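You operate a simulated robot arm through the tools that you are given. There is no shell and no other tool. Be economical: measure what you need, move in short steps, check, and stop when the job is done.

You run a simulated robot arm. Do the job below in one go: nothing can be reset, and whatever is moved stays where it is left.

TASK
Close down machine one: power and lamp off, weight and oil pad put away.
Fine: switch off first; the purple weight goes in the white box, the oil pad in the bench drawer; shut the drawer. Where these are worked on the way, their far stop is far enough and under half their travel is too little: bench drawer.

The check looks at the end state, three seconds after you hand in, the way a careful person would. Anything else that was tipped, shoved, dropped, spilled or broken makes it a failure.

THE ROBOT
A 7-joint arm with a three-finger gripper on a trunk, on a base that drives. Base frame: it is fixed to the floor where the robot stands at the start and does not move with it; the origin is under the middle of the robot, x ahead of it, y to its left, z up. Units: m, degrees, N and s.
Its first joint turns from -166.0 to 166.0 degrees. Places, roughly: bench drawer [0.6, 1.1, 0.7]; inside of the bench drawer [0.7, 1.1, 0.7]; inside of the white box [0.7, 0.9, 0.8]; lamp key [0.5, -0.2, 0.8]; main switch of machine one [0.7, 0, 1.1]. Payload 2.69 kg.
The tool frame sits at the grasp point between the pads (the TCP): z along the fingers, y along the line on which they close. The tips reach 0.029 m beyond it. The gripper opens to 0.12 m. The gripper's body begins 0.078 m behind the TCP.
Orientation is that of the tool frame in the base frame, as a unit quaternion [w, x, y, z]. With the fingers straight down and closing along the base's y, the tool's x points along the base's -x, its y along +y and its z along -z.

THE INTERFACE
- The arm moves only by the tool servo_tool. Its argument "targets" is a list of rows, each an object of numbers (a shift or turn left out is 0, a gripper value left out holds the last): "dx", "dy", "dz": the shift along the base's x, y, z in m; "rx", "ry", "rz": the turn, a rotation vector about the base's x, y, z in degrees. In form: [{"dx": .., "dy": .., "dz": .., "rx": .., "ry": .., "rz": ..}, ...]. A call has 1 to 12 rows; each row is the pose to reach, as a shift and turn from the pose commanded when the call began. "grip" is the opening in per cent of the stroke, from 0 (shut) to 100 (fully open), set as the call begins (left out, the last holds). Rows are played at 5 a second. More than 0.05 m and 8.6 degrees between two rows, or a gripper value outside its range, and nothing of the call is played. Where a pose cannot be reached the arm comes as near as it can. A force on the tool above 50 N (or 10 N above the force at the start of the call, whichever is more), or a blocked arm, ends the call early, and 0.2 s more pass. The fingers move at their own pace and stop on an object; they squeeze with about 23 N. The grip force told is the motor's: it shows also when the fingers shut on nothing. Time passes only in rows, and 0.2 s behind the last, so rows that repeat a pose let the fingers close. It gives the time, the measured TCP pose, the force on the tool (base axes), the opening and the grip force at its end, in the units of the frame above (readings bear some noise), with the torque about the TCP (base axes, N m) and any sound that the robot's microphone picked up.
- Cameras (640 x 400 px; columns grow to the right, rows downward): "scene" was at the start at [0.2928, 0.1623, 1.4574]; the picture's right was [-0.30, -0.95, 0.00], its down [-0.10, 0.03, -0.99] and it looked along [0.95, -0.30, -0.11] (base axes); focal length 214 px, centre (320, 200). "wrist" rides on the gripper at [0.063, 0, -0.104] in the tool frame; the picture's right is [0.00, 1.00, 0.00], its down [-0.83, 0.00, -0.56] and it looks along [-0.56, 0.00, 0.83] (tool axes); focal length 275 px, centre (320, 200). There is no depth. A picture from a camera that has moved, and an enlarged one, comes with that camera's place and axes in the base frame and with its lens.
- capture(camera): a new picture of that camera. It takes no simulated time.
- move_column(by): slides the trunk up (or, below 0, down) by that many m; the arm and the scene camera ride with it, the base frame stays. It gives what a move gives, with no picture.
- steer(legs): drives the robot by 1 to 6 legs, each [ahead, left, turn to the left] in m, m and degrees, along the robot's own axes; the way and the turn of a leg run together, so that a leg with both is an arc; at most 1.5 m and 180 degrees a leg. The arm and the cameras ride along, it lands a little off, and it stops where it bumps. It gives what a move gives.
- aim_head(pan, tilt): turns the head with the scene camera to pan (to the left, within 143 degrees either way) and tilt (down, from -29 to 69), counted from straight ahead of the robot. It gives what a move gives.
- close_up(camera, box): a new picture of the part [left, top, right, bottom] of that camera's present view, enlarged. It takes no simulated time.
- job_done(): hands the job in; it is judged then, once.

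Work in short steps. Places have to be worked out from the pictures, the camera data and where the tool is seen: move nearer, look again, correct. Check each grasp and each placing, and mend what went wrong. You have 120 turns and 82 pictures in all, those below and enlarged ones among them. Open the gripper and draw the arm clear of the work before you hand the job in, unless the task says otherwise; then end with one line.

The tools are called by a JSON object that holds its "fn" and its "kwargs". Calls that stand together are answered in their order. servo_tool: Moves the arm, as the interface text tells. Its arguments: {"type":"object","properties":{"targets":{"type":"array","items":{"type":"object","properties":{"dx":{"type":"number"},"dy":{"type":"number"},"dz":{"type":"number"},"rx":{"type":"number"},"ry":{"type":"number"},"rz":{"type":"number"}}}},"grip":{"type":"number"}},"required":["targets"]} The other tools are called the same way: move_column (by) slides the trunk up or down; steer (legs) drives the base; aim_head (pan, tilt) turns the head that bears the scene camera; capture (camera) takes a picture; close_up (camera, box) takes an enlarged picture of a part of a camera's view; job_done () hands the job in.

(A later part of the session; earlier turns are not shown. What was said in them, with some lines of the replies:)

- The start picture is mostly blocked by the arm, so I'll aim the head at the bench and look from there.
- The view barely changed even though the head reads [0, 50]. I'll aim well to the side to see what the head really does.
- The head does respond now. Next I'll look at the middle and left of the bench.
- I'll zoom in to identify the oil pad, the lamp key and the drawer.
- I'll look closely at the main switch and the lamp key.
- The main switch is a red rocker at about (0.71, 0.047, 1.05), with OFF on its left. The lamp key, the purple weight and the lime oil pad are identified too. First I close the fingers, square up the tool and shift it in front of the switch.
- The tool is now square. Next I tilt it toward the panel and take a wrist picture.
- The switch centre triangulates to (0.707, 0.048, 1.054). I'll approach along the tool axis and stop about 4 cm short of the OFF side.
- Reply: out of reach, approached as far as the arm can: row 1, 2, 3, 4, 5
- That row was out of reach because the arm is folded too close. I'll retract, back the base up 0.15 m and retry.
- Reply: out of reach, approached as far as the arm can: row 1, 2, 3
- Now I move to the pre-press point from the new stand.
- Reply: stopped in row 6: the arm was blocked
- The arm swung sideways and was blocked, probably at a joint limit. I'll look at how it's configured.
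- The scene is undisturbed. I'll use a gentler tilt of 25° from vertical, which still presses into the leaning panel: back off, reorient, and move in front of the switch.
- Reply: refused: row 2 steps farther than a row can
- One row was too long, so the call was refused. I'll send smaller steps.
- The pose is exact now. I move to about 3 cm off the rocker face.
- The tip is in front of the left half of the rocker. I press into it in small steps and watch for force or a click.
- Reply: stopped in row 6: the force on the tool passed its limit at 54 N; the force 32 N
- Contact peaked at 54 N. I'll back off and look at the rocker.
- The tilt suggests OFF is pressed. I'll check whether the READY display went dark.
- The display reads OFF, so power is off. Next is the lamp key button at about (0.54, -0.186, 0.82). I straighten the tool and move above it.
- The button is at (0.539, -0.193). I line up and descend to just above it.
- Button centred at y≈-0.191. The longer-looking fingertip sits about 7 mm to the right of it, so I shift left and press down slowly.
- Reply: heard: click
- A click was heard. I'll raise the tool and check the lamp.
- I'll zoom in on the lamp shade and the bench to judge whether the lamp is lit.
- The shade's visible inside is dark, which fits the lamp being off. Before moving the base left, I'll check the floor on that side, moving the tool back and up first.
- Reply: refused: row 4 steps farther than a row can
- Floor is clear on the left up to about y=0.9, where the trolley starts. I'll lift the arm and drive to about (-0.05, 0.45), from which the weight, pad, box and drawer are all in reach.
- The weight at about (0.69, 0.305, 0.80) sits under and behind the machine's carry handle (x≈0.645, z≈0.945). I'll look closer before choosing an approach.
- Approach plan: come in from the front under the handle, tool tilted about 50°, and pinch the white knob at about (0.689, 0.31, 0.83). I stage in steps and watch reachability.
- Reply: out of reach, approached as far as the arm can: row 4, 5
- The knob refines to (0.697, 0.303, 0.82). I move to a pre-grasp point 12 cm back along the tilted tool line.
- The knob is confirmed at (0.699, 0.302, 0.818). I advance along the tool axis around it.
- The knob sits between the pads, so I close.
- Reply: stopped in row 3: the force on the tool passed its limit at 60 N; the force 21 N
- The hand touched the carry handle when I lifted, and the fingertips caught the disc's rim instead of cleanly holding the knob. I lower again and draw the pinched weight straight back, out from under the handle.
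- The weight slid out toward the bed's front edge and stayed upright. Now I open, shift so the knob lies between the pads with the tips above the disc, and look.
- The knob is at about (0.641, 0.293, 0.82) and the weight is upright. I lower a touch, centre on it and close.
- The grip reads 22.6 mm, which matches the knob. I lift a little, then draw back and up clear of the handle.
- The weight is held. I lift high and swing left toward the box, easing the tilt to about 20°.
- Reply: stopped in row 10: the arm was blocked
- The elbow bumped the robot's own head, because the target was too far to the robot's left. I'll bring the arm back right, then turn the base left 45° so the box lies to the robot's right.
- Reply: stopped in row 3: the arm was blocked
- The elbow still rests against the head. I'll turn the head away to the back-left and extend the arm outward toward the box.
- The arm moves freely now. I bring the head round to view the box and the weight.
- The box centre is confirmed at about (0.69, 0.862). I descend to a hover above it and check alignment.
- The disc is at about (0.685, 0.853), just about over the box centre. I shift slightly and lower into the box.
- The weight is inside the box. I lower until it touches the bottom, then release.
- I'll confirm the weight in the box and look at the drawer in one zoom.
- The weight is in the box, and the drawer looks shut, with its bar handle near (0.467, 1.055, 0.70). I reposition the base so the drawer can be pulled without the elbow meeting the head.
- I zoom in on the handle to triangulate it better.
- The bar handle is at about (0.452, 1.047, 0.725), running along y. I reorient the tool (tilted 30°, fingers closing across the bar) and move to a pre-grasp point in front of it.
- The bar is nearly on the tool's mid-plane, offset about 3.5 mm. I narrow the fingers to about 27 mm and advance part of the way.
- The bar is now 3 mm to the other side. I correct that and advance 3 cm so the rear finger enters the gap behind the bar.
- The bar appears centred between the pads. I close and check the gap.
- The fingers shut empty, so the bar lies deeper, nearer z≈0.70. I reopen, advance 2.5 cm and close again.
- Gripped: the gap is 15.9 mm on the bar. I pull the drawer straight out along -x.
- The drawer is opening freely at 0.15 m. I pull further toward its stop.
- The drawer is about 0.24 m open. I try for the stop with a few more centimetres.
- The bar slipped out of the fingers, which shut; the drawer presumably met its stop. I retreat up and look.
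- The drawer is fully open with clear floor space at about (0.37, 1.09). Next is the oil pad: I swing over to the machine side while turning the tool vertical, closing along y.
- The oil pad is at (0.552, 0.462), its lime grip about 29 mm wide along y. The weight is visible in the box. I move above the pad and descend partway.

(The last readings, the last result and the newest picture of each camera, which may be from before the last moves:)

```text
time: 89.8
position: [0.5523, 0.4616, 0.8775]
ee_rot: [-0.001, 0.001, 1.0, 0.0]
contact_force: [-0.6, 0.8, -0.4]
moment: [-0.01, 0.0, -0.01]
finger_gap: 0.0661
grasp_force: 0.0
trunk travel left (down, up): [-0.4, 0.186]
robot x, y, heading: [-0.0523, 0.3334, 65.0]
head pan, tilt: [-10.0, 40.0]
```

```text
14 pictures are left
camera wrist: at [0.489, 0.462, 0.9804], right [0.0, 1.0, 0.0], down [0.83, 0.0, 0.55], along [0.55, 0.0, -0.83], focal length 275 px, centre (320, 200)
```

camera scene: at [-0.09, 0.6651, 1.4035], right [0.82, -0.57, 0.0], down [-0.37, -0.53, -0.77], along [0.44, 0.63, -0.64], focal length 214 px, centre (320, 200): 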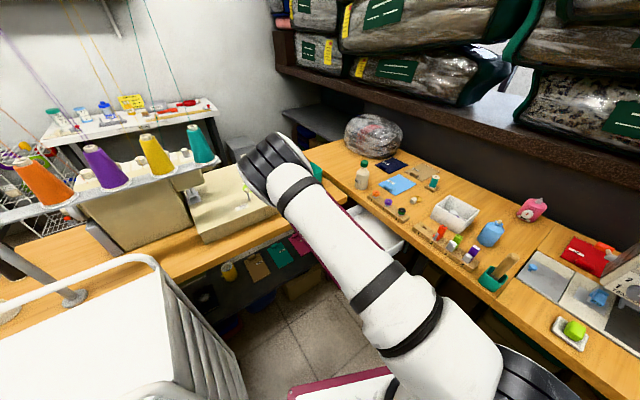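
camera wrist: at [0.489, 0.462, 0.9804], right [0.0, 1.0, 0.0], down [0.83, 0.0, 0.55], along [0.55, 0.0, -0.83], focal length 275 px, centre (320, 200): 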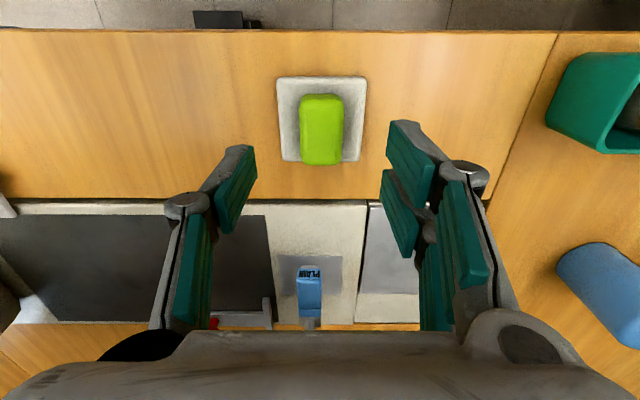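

It's well centred, with the grip at z≈0.80. I lower to TCP 0.816, close, then lift.

{"fn": "servo_tool", "kwargs": {"targets": [{"dz": -0.025}, {"dz": -0.045}, {"dz": -0.055}, {"dz": -0.062}]}}

{"fn": "servo_tool", "kwargs": {"targets": [{}, {}, {}, {}], "grip": 0}}

{"fn": "servo_tool", "kwargs": {"targets": [{"dz": 0.015}, {"dz": 0.04}, {"dz": 0.08}]}}

{"fn": "capture", "kwargs": {"camera": "wrist"}}

```text
time: 90.8
position: [0.5516, 0.4633, 0.8162]
ee_rot: [-0.001, 0.001, 1.0, -0.002]
contact_force: [-0.2, 0.6, 1.0]
moment: [-0.02, 0.01, -0.01]
finger_gap: 0.0659
grasp_force: 0.2
trunk travel left (down, up): [-0.4, 0.186]
robot x, y, heading: [-0.0487, 0.3301, 65.1]
head pan, tilt: [-10.0, 40.0]
```

```text
time: 91.8
position: [0.5525, 0.4619, 0.816]
ee_rot: [-0.001, 0.0, 1.0, 0.0]
contact_force: [0.0, 0.0, 0.0]
moment: [0.02, 0.0, 0.02]
finger_gap: 0.0593
grasp_force: 23.3
trunk travel left (down, up): [-0.4, 0.186]
robot x, y, heading: [-0.054, 0.3292, 65.2]
head pan, tilt: [-10.0, 40.0]
```

```text
time: 92.7
position: [0.5523, 0.463, 0.8963]
ee_rot: [-0.002, 0.001, 1.0, -0.001]
contact_force: [0.4, 0.2, -0.2]
moment: [0.0, -0.01, -0.03]
finger_gap: 0.0594
grasp_force: 22.9
trunk travel left (down, up): [-0.4, 0.186]
robot x, y, heading: [-0.0524, 0.3337, 65.4]
head pan, tilt: [-10.0, 40.0]
```

```text
13 pictures are left
camera wrist: at [0.4894, 0.4621, 0.9994], right [0.0, 1.0, 0.0], down [0.83, 0.0, 0.55], along [0.55, 0.0, -0.83], focal length 275 px, centre (320, 200)
```

wrist: 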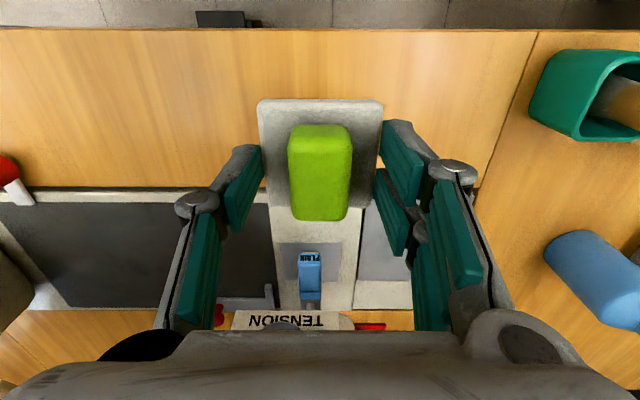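

The pad is held level by its base plate (59 mm). I lift and carry it over to the open drawer.

{"fn": "servo_tool", "kwargs": {"targets": [{"dz": 0.045}, {"dx": -0.005, "dy": 0.015, "dz": 0.085}, {"dx": -0.01, "dy": 0.04, "dz": 0.12}, {"dx": -0.03, "dy": 0.08, "dz": 0.135, "rz": 4}, {"dx": -0.048, "dy": 0.124, "dz": 0.135, "rz": 8}, {"dx": -0.066, "dy": 0.168, "dz": 0.135, "rz": 12}, {"dx": -0.084, "dy": 0.212, "dz": 0.135, "rz": 16}, {"dx": -0.102, "dy": 0.256, "dz": 0.135, "rz": 20}, {"dx": -0.12, "dy": 0.3, "dz": 0.135, "rz": 25}, {"dx": -0.138, "dy": 0.344, "dz": 0.135, "rz": 30}, {"dx": -0.156, "dy": 0.388, "dz": 0.135, "rz": 35}, {"dx": -0.17, "dy": 0.432, "dz": 0.135, "rz": 40}]}}

{"fn": "servo_tool", "kwargs": {"targets": [{"dx": -0.005, "dy": 0.04}, {"dx": -0.01, "dy": 0.08}, {"dx": -0.016, "dy": 0.12, "dz": -0.01}, {"dx": -0.02, "dy": 0.155, "dz": -0.03}, {"dx": -0.022, "dy": 0.16, "dz": -0.07}]}}

{"fn": "capture", "kwargs": {"camera": "wrist"}}

{"fn": "capture", "kwargs": {"camera": "scene"}}

```text
time: 95.2
position: [0.3823, 0.8943, 1.03]
ee_rot: [-0.001, -0.342, 0.94, -0.001]
contact_force: [0.0, -0.4, 0.0]
moment: [0.0, 0.02, -0.02]
finger_gap: 0.0592
grasp_force: 23.0
trunk travel left (down, up): [-0.4, 0.186]
robot x, y, heading: [-0.0549, 0.3294, 65.0]
head pan, tilt: [-10.0, 40.0]
```

```text
time: 96.5
position: [0.3583, 1.0552, 0.9608]
ee_rot: [-0.002, -0.341, 0.94, -0.001]
contact_force: [-0.2, -0.3, -0.4]
moment: [0.02, -0.01, -0.01]
finger_gap: 0.0594
grasp_force: 23.0
trunk travel left (down, up): [-0.4, 0.186]
robot x, y, heading: [-0.0495, 0.3282, 64.9]
head pan, tilt: [-10.0, 40.0]
```

```text
12 pictures are left
camera wrist: at [0.31, 1.0145, 1.0638], right [-0.65, 0.76, 0.0], down [0.64, 0.54, 0.55], along [0.42, 0.36, -0.83], focal length 275 px, centre (320, 200)
```

wrist: 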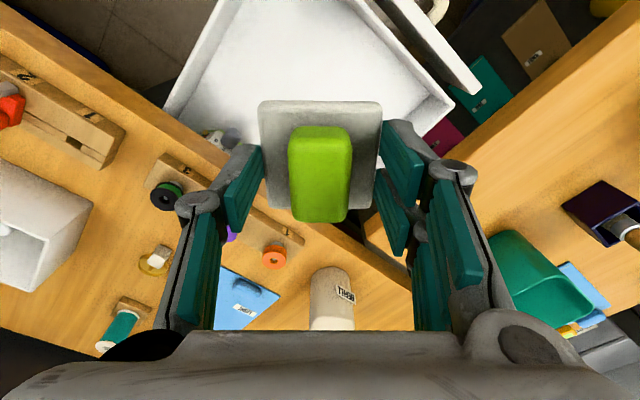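

```text
11 pictures are left
camera scene: at [-0.0903, 0.665, 1.4035], right [0.82, -0.57, 0.0], down [-0.37, -0.53, -0.77], along [0.44, 0.63, -0.64], focal length 214 px, centre (320, 200)
```

scene: 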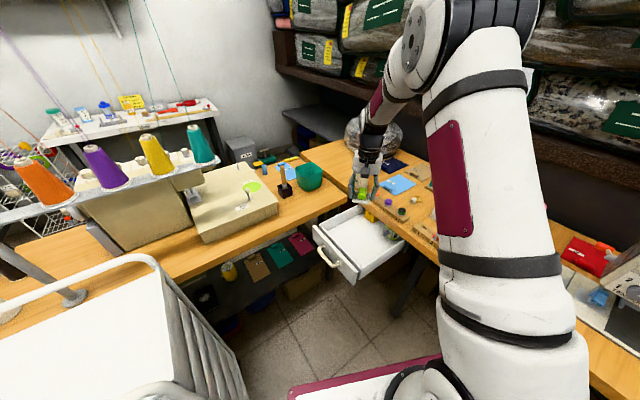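

I'm over the drawer's empty front area. I shift slightly from the bench edge and lower into it.

{"fn": "servo_tool", "kwargs": {"targets": [{"dx": -0.008, "dz": -0.04}, {"dx": -0.012, "dz": -0.085}, {"dx": -0.012, "dz": -0.13}, {"dx": -0.012, "dz": -0.17}, {"dx": -0.012, "dz": -0.2}, {"dx": -0.012, "dz": -0.225}, {"dx": -0.012, "dz": -0.24}]}}

{"fn": "capture", "kwargs": {"camera": "wrist"}}

```text
time: 98.0
position: [0.3485, 1.0539, 0.7213]
ee_rot: [-0.001, -0.341, 0.94, -0.001]
contact_force: [0.6, 0.1, -0.5]
moment: [0.0, -0.03, 0.02]
finger_gap: 0.0596
grasp_force: 22.9
trunk travel left (down, up): [-0.4, 0.186]
robot x, y, heading: [-0.0528, 0.3284, 64.9]
head pan, tilt: [-10.0, 40.0]
```

```text
10 pictures are left
camera wrist: at [0.2994, 1.0133, 0.8235], right [-0.65, 0.76, 0.0], down [0.64, 0.54, 0.55], along [0.42, 0.36, -0.83], focal length 275 px, centre (320, 200)
```

wrist: 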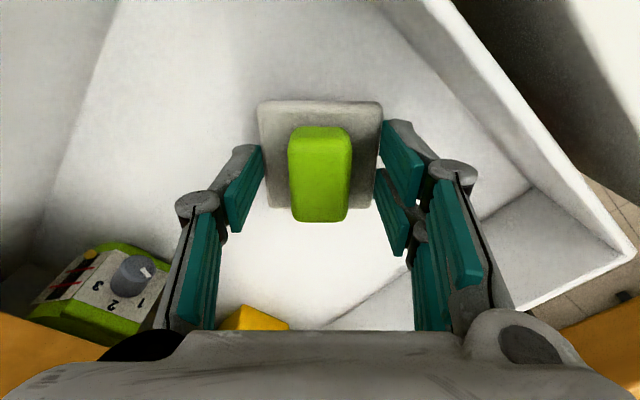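

It's inside the drawer and not yet touching. I lower gently in steps.

{"fn": "servo_tool", "kwargs": {"targets": [{"dz": -0.005}, {"dz": -0.01}, {"dz": -0.014}]}}

{"fn": "servo_tool", "kwargs": {"targets": [{"dz": -0.004}, {"dz": -0.008}]}}

```text
time: 98.8
position: [0.3485, 1.0548, 0.7072]
ee_rot: [-0.002, -0.341, 0.94, -0.001]
contact_force: [-0.4, 1.1, -0.6]
moment: [0.03, -0.01, 0.01]
finger_gap: 0.0593
grasp_force: 23.5
trunk travel left (down, up): [-0.4, 0.186]
robot x, y, heading: [-0.0523, 0.3306, 65.1]
head pan, tilt: [-10.0, 40.0]
```

```text
time: 99.5
position: [0.3469, 1.0561, 0.6978]
ee_rot: [-0.002, -0.342, 0.94, -0.002]
contact_force: [0.7, -0.2, -0.8]
moment: [-0.02, 0.01, -0.02]
finger_gap: 0.0594
grasp_force: 22.8
trunk travel left (down, up): [-0.4, 0.186]
robot x, y, heading: [-0.053, 0.3296, 64.9]
head pan, tilt: [-10.0, 40.0]
```

Still no contact, so I continue down.

{"fn": "servo_tool", "kwargs": {"targets": [{"dz": -0.004}, {"dz": -0.008}]}}

{"fn": "servo_tool", "kwargs": {"targets": [{"dz": -0.003}, {"dz": -0.006}]}}

{"fn": "close_up", "kwargs": {"camera": "scene", "box": [300, 180, 420, 255]}}

```text
time: 100.0
position: [0.3485, 1.0562, 0.6923]
ee_rot: [0.0, -0.34, 0.94, 0.0]
contact_force: [0.0, -3.3, 16.9]
moment: [-0.11, -0.02, 0.01]
finger_gap: 0.0598
grasp_force: 23.1
trunk travel left (down, up): [-0.4, 0.186]
robot x, y, heading: [-0.0526, 0.3303, 65.1]
head pan, tilt: [-10.0, 40.0]
```

```text
time: 100.7
position: [0.348, 1.0553, 0.685]
ee_rot: [0.0, -0.341, 0.94, 0.0]
contact_force: [0.3, 1.2, 17.6]
moment: [0.06, -0.02, -0.01]
finger_gap: 0.0595
grasp_force: 22.9
trunk travel left (down, up): [-0.4, 0.186]
robot x, y, heading: [-0.0532, 0.3282, 65.4]
head pan, tilt: [-10.0, 40.0]
```

```text
5.33 times, centred on (360, 218) of scene
camera zoom: at [-0.0905, 0.6648, 1.4036], right [0.82, -0.57, 0.0], down [-0.37, -0.53, -0.77], along [0.44, 0.63, -0.64], focal length 1144 px, centre (107, 107)
```

zoom: 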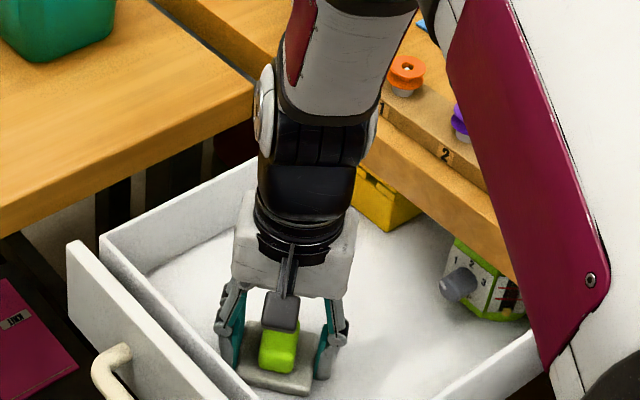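

The pad rests on the drawer floor. I release and rise straight up.

{"fn": "servo_tool", "kwargs": {"targets": [{"dz": 0.004}, {"dz": 0.004}, {"dz": 0.004}], "grip": 66}}

{"fn": "servo_tool", "kwargs": {"targets": [{"dz": 0.015}, {"dz": 0.045}, {"dz": 0.09}, {"dz": 0.135}, {"dz": 0.18}, {"dz": 0.22}, {"dz": 0.26}]}}

{"fn": "capture", "kwargs": {"camera": "wrist"}}

```text
time: 101.5
position: [0.3484, 1.055, 0.688]
ee_rot: [-0.002, -0.341, 0.94, -0.002]
contact_force: [0.1, 0.4, -0.4]
moment: [0.0, 0.06, 0.0]
finger_gap: 0.0794
grasp_force: 0.1
trunk travel left (down, up): [-0.4, 0.186]
robot x, y, heading: [-0.056, 0.3288, 65.1]
head pan, tilt: [-10.0, 40.0]
```

```text
time: 103.0
position: [0.3474, 1.0541, 0.9486]
ee_rot: [-0.002, -0.341, 0.94, -0.001]
contact_force: [0.7, 0.8, -0.4]
moment: [-0.08, 0.06, -0.03]
finger_gap: 0.0795
grasp_force: 0.1
trunk travel left (down, up): [-0.4, 0.186]
robot x, y, heading: [-0.0546, 0.3271, 65.2]
head pan, tilt: [-10.0, 40.0]
```

```text
8 pictures are left
camera wrist: at [0.299, 1.0138, 1.0511], right [-0.65, 0.76, 0.0], down [0.64, 0.54, 0.55], along [0.42, 0.36, -0.83], focal length 275 px, centre (320, 200)
```

wrist: 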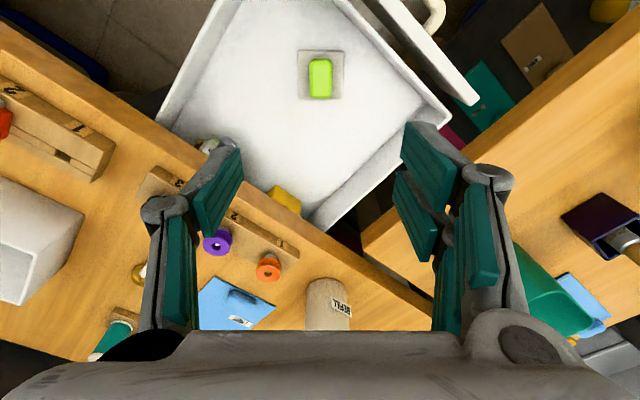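

The pad lies flat in the drawer, well clear of its edges. Next I close the fingers, move out in front of the handle and lower, so I can push the drawer shut.

{"fn": "servo_tool", "kwargs": {"targets": [{"dx": -0.04, "dy": -0.003}, {"dx": -0.08, "dy": -0.006}, {"dx": -0.12, "dy": -0.01}, {"dx": -0.16, "dy": -0.014}, {"dx": -0.2, "dy": -0.014}, {"dx": -0.21, "dy": -0.014, "dz": -0.04}, {"dx": -0.21, "dy": -0.014, "dz": -0.085}, {"dx": -0.21, "dy": -0.014, "dz": -0.13}, {"dx": -0.21, "dy": -0.014, "dz": -0.175}, {"dx": -0.21, "dy": -0.014, "dz": -0.21}, {"dx": -0.21, "dy": -0.014, "dz": -0.24}], "grip": 0}}

{"fn": "capture", "kwargs": {"camera": "wrist"}}

```text
time: 105.5
position: [0.1387, 1.04, 0.7076]
ee_rot: [-0.001, -0.342, 0.94, -0.001]
contact_force: [0.0, 0.5, 0.4]
moment: [0.0, -0.01, 0.02]
finger_gap: 0.0
grasp_force: 23.3
trunk travel left (down, up): [-0.4, 0.186]
robot x, y, heading: [-0.0529, 0.3294, 65.0]
head pan, tilt: [-10.0, 40.0]
```

```text
7 pictures are left
camera wrist: at [0.09, 0.9993, 0.8118], right [-0.64, 0.76, 0.0], down [0.64, 0.54, 0.55], along [0.42, 0.36, -0.83], focal length 275 px, centre (320, 200)
```

wrist: 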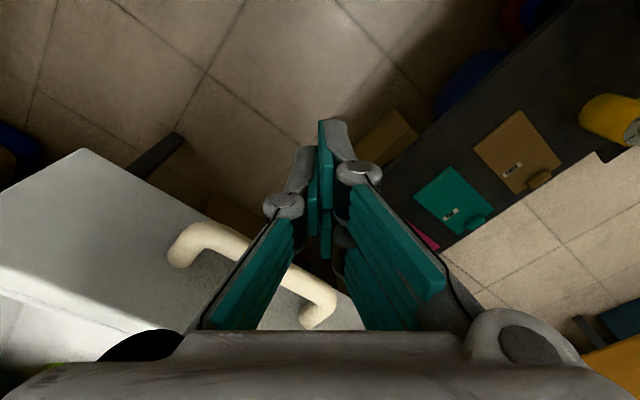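

The bar is ahead at x≈0.20 and the fingers are at 0.139. I push along +x.

{"fn": "servo_tool", "kwargs": {"targets": [{"dx": 0.02}, {"dx": 0.04}, {"dx": 0.06}, {"dx": 0.085}, {"dx": 0.11}, {"dx": 0.135}, {"dx": 0.16}, {"dx": 0.185}, {"dx": 0.21}, {"dx": 0.235}, {"dx": 0.255}, {"dx": 0.27}]}}

{"fn": "servo_tool", "kwargs": {"targets": [{"dx": 0.006}, {"dx": 0.012}, {"dx": 0.018}, {"dx": 0.024}, {"dx": 0.03}, {"dx": 0.036}, {"dx": 0.042}, {"dx": 0.048}, {"dx": 0.054}]}}

{"fn": "capture", "kwargs": {"camera": "wrist"}}

```text
time: 108.0
position: [0.4082, 1.0407, 0.7096]
ee_rot: [-0.001, -0.342, 0.94, -0.001]
contact_force: [0.2, 0.5, -0.3]
moment: [-0.01, -0.01, 0.04]
finger_gap: 0.0
grasp_force: 22.8
trunk travel left (down, up): [-0.4, 0.186]
robot x, y, heading: [-0.0547, 0.3302, 65.2]
head pan, tilt: [-10.0, 40.0]
```

```text
time: 110.0
position: [0.446, 1.0418, 0.7063]
ee_rot: [-0.013, -0.345, 0.939, -0.001]
contact_force: [-5.1, 1.0, 0.1]
moment: [-0.07, 0.09, 0.08]
finger_gap: 0.0
grasp_force: 22.3
trunk travel left (down, up): [-0.4, 0.186]
robot x, y, heading: [-0.0542, 0.3304, 65.1]
head pan, tilt: [-10.0, 40.0]
stopped in row 9: the force on the tool passed its limit at 56 N (the readings are from after the stop); the commanded pose is now the measured one
```

```text
6 pictures are left
camera wrist: at [0.4002, 1.0014, 0.8104], right [-0.65, 0.76, 0.01], down [0.64, 0.55, 0.54], along [0.41, 0.35, -0.84], focal length 275 px, centre (320, 200)
```

wrist: 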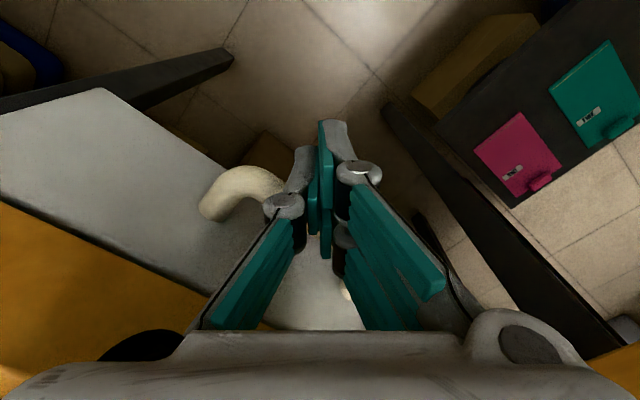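

The force spiked at the closed stop with the tool near the expected x. I back off, rise and inspect everything.

{"fn": "servo_tool", "kwargs": {"targets": [{"dx": -0.025}, {"dx": -0.06}, {"dx": -0.1}, {"dx": -0.11, "dz": 0.04}, {"dx": -0.11, "dz": 0.085}, {"dx": -0.11, "dz": 0.13}, {"dx": -0.11, "dz": 0.175}, {"dx": -0.11, "dz": 0.22}, {"dx": -0.09, "dy": -0.03, "dz": 0.25}, {"dx": -0.07, "dy": -0.06, "dz": 0.28}, {"dx": -0.05, "dy": -0.1, "dz": 0.3}, {"dx": -0.03, "dy": -0.14, "dz": 0.31}], "grip": 50}}

{"fn": "capture", "kwargs": {"camera": "scene"}}

{"fn": "close_up", "kwargs": {"camera": "scene", "box": [330, 140, 522, 260]}}

```text
time: 112.6
position: [0.4184, 0.9018, 1.0166]
ee_rot: [-0.011, -0.344, 0.939, -0.001]
contact_force: [0.5, -0.6, 0.3]
moment: [-0.05, -0.01, 0.02]
finger_gap: 0.0601
grasp_force: 0.1
trunk travel left (down, up): [-0.4, 0.186]
robot x, y, heading: [-0.0536, 0.3312, 65.3]
head pan, tilt: [-10.0, 40.0]
```

```text
5 pictures are left
camera scene: at [-0.0913, 0.6655, 1.4033], right [0.82, -0.57, 0.0], down [-0.37, -0.53, -0.77], along [0.44, 0.63, -0.64], focal length 214 px, centre (320, 200)
```

scene: 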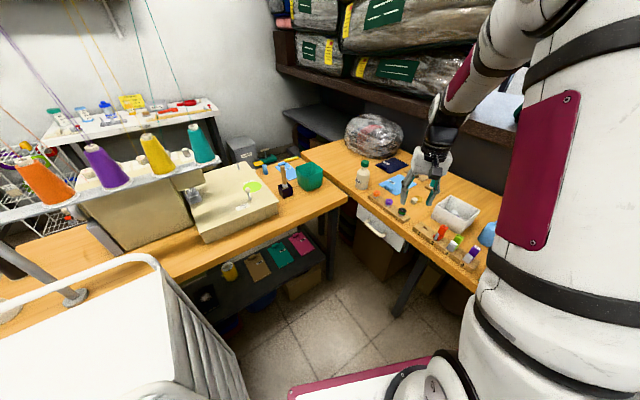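

```text
3.33 times, centred on (426, 200) of scene
camera zoom: at [-0.0913, 0.6655, 1.4033], right [0.82, -0.57, 0.0], down [-0.37, -0.53, -0.77], along [0.44, 0.63, -0.64], focal length 715 px, centre (-33, 200)
```

zoom: 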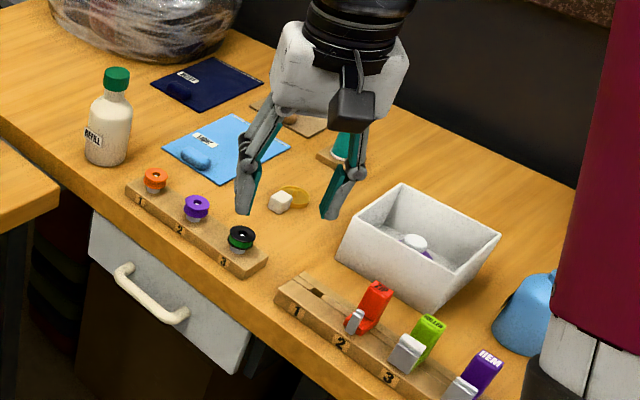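

The drawer is shut, the weight is in the box and nothing around has been disturbed. I draw the arm off the bench and make a last check of the machine and lamp.

{"fn": "servo_tool", "kwargs": {"targets": [{"dx": -0.03, "dy": -0.02, "dz": 0.02}, {"dx": -0.06, "dy": -0.04, "dz": 0.04}, {"dx": -0.09, "dy": -0.06, "dz": 0.06}, {"dx": -0.12, "dy": -0.08, "dz": 0.08}]}}

{"fn": "aim_head", "kwargs": {"pan": -85, "tilt": 20}}

{"fn": "capture", "kwargs": {"camera": "scene"}}

```text
time: 113.6
position: [0.2978, 0.8211, 1.0971]
ee_rot: [-0.01, -0.344, 0.939, -0.002]
contact_force: [0.9, -0.1, -0.6]
moment: [-0.06, 0.03, -0.02]
finger_gap: 0.0598
grasp_force: 0.2
trunk travel left (down, up): [-0.4, 0.186]
robot x, y, heading: [-0.0544, 0.3298, 65.4]
head pan, tilt: [-10.0, 40.0]
```

```text
time: 115.0
position: [0.297, 0.8208, 1.0975]
ee_rot: [-0.011, -0.343, 0.939, -0.001]
contact_force: [-0.7, -0.1, -0.6]
moment: [-0.01, 0.03, -0.02]
finger_gap: 0.06
grasp_force: 0.1
trunk travel left (down, up): [-0.4, 0.186]
robot x, y, heading: [-0.0556, 0.33, 65.1]
head pan, tilt: [-85.0, 20.0]
```

```text
3 pictures are left
camera scene: at [-0.052, 0.5638, 1.4348], right [-0.34, -0.94, 0.0], down [-0.32, 0.12, -0.94], along [0.88, -0.32, -0.34], focal length 214 px, centre (320, 200)
```

scene: 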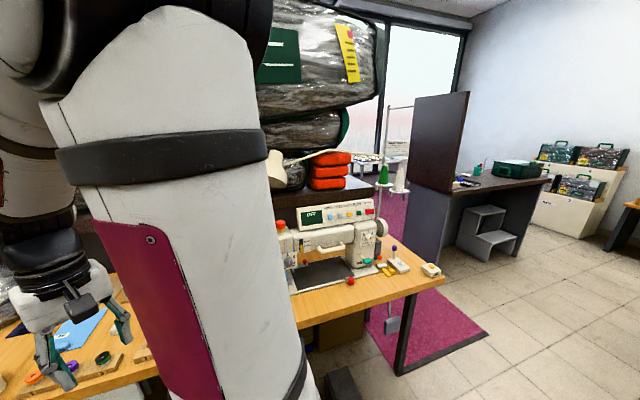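

I use one close-up to check the lamp shade and the machine panel.

{"fn": "close_up", "kwargs": {"camera": "scene", "box": [250, 130, 442, 300]}}

```text
2.35 times, centred on (346, 215) of scene
camera zoom: at [-0.052, 0.5638, 1.4348], right [-0.34, -0.94, 0.0], down [-0.32, 0.12, -0.94], along [0.88, -0.32, -0.34], focal length 505 px, centre (259, 165)
```

zoom: 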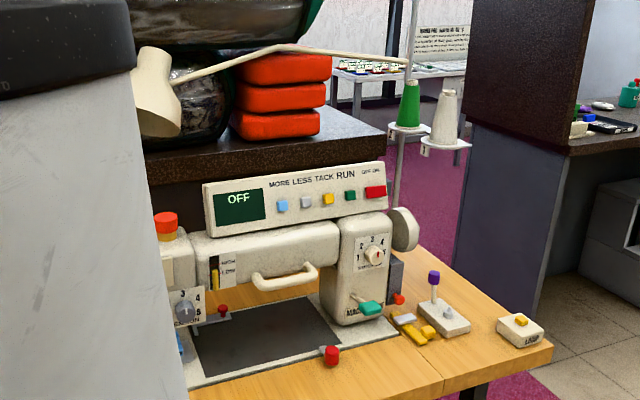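

Everything checks out, with the gripper open and the arm clear of the work, so I hand in the job.

{"fn": "job_done", "kwargs": {}}

```text
The job is handed in.
```

Machine one is closed down: power is off (the display reads OFF), the purple weight is in the white box, and the oil pad is in the bench drawer, which is shut. The lamp key clicked once and the visible inside of the shade looked dark afterwards, but I never saw the bulb itself.
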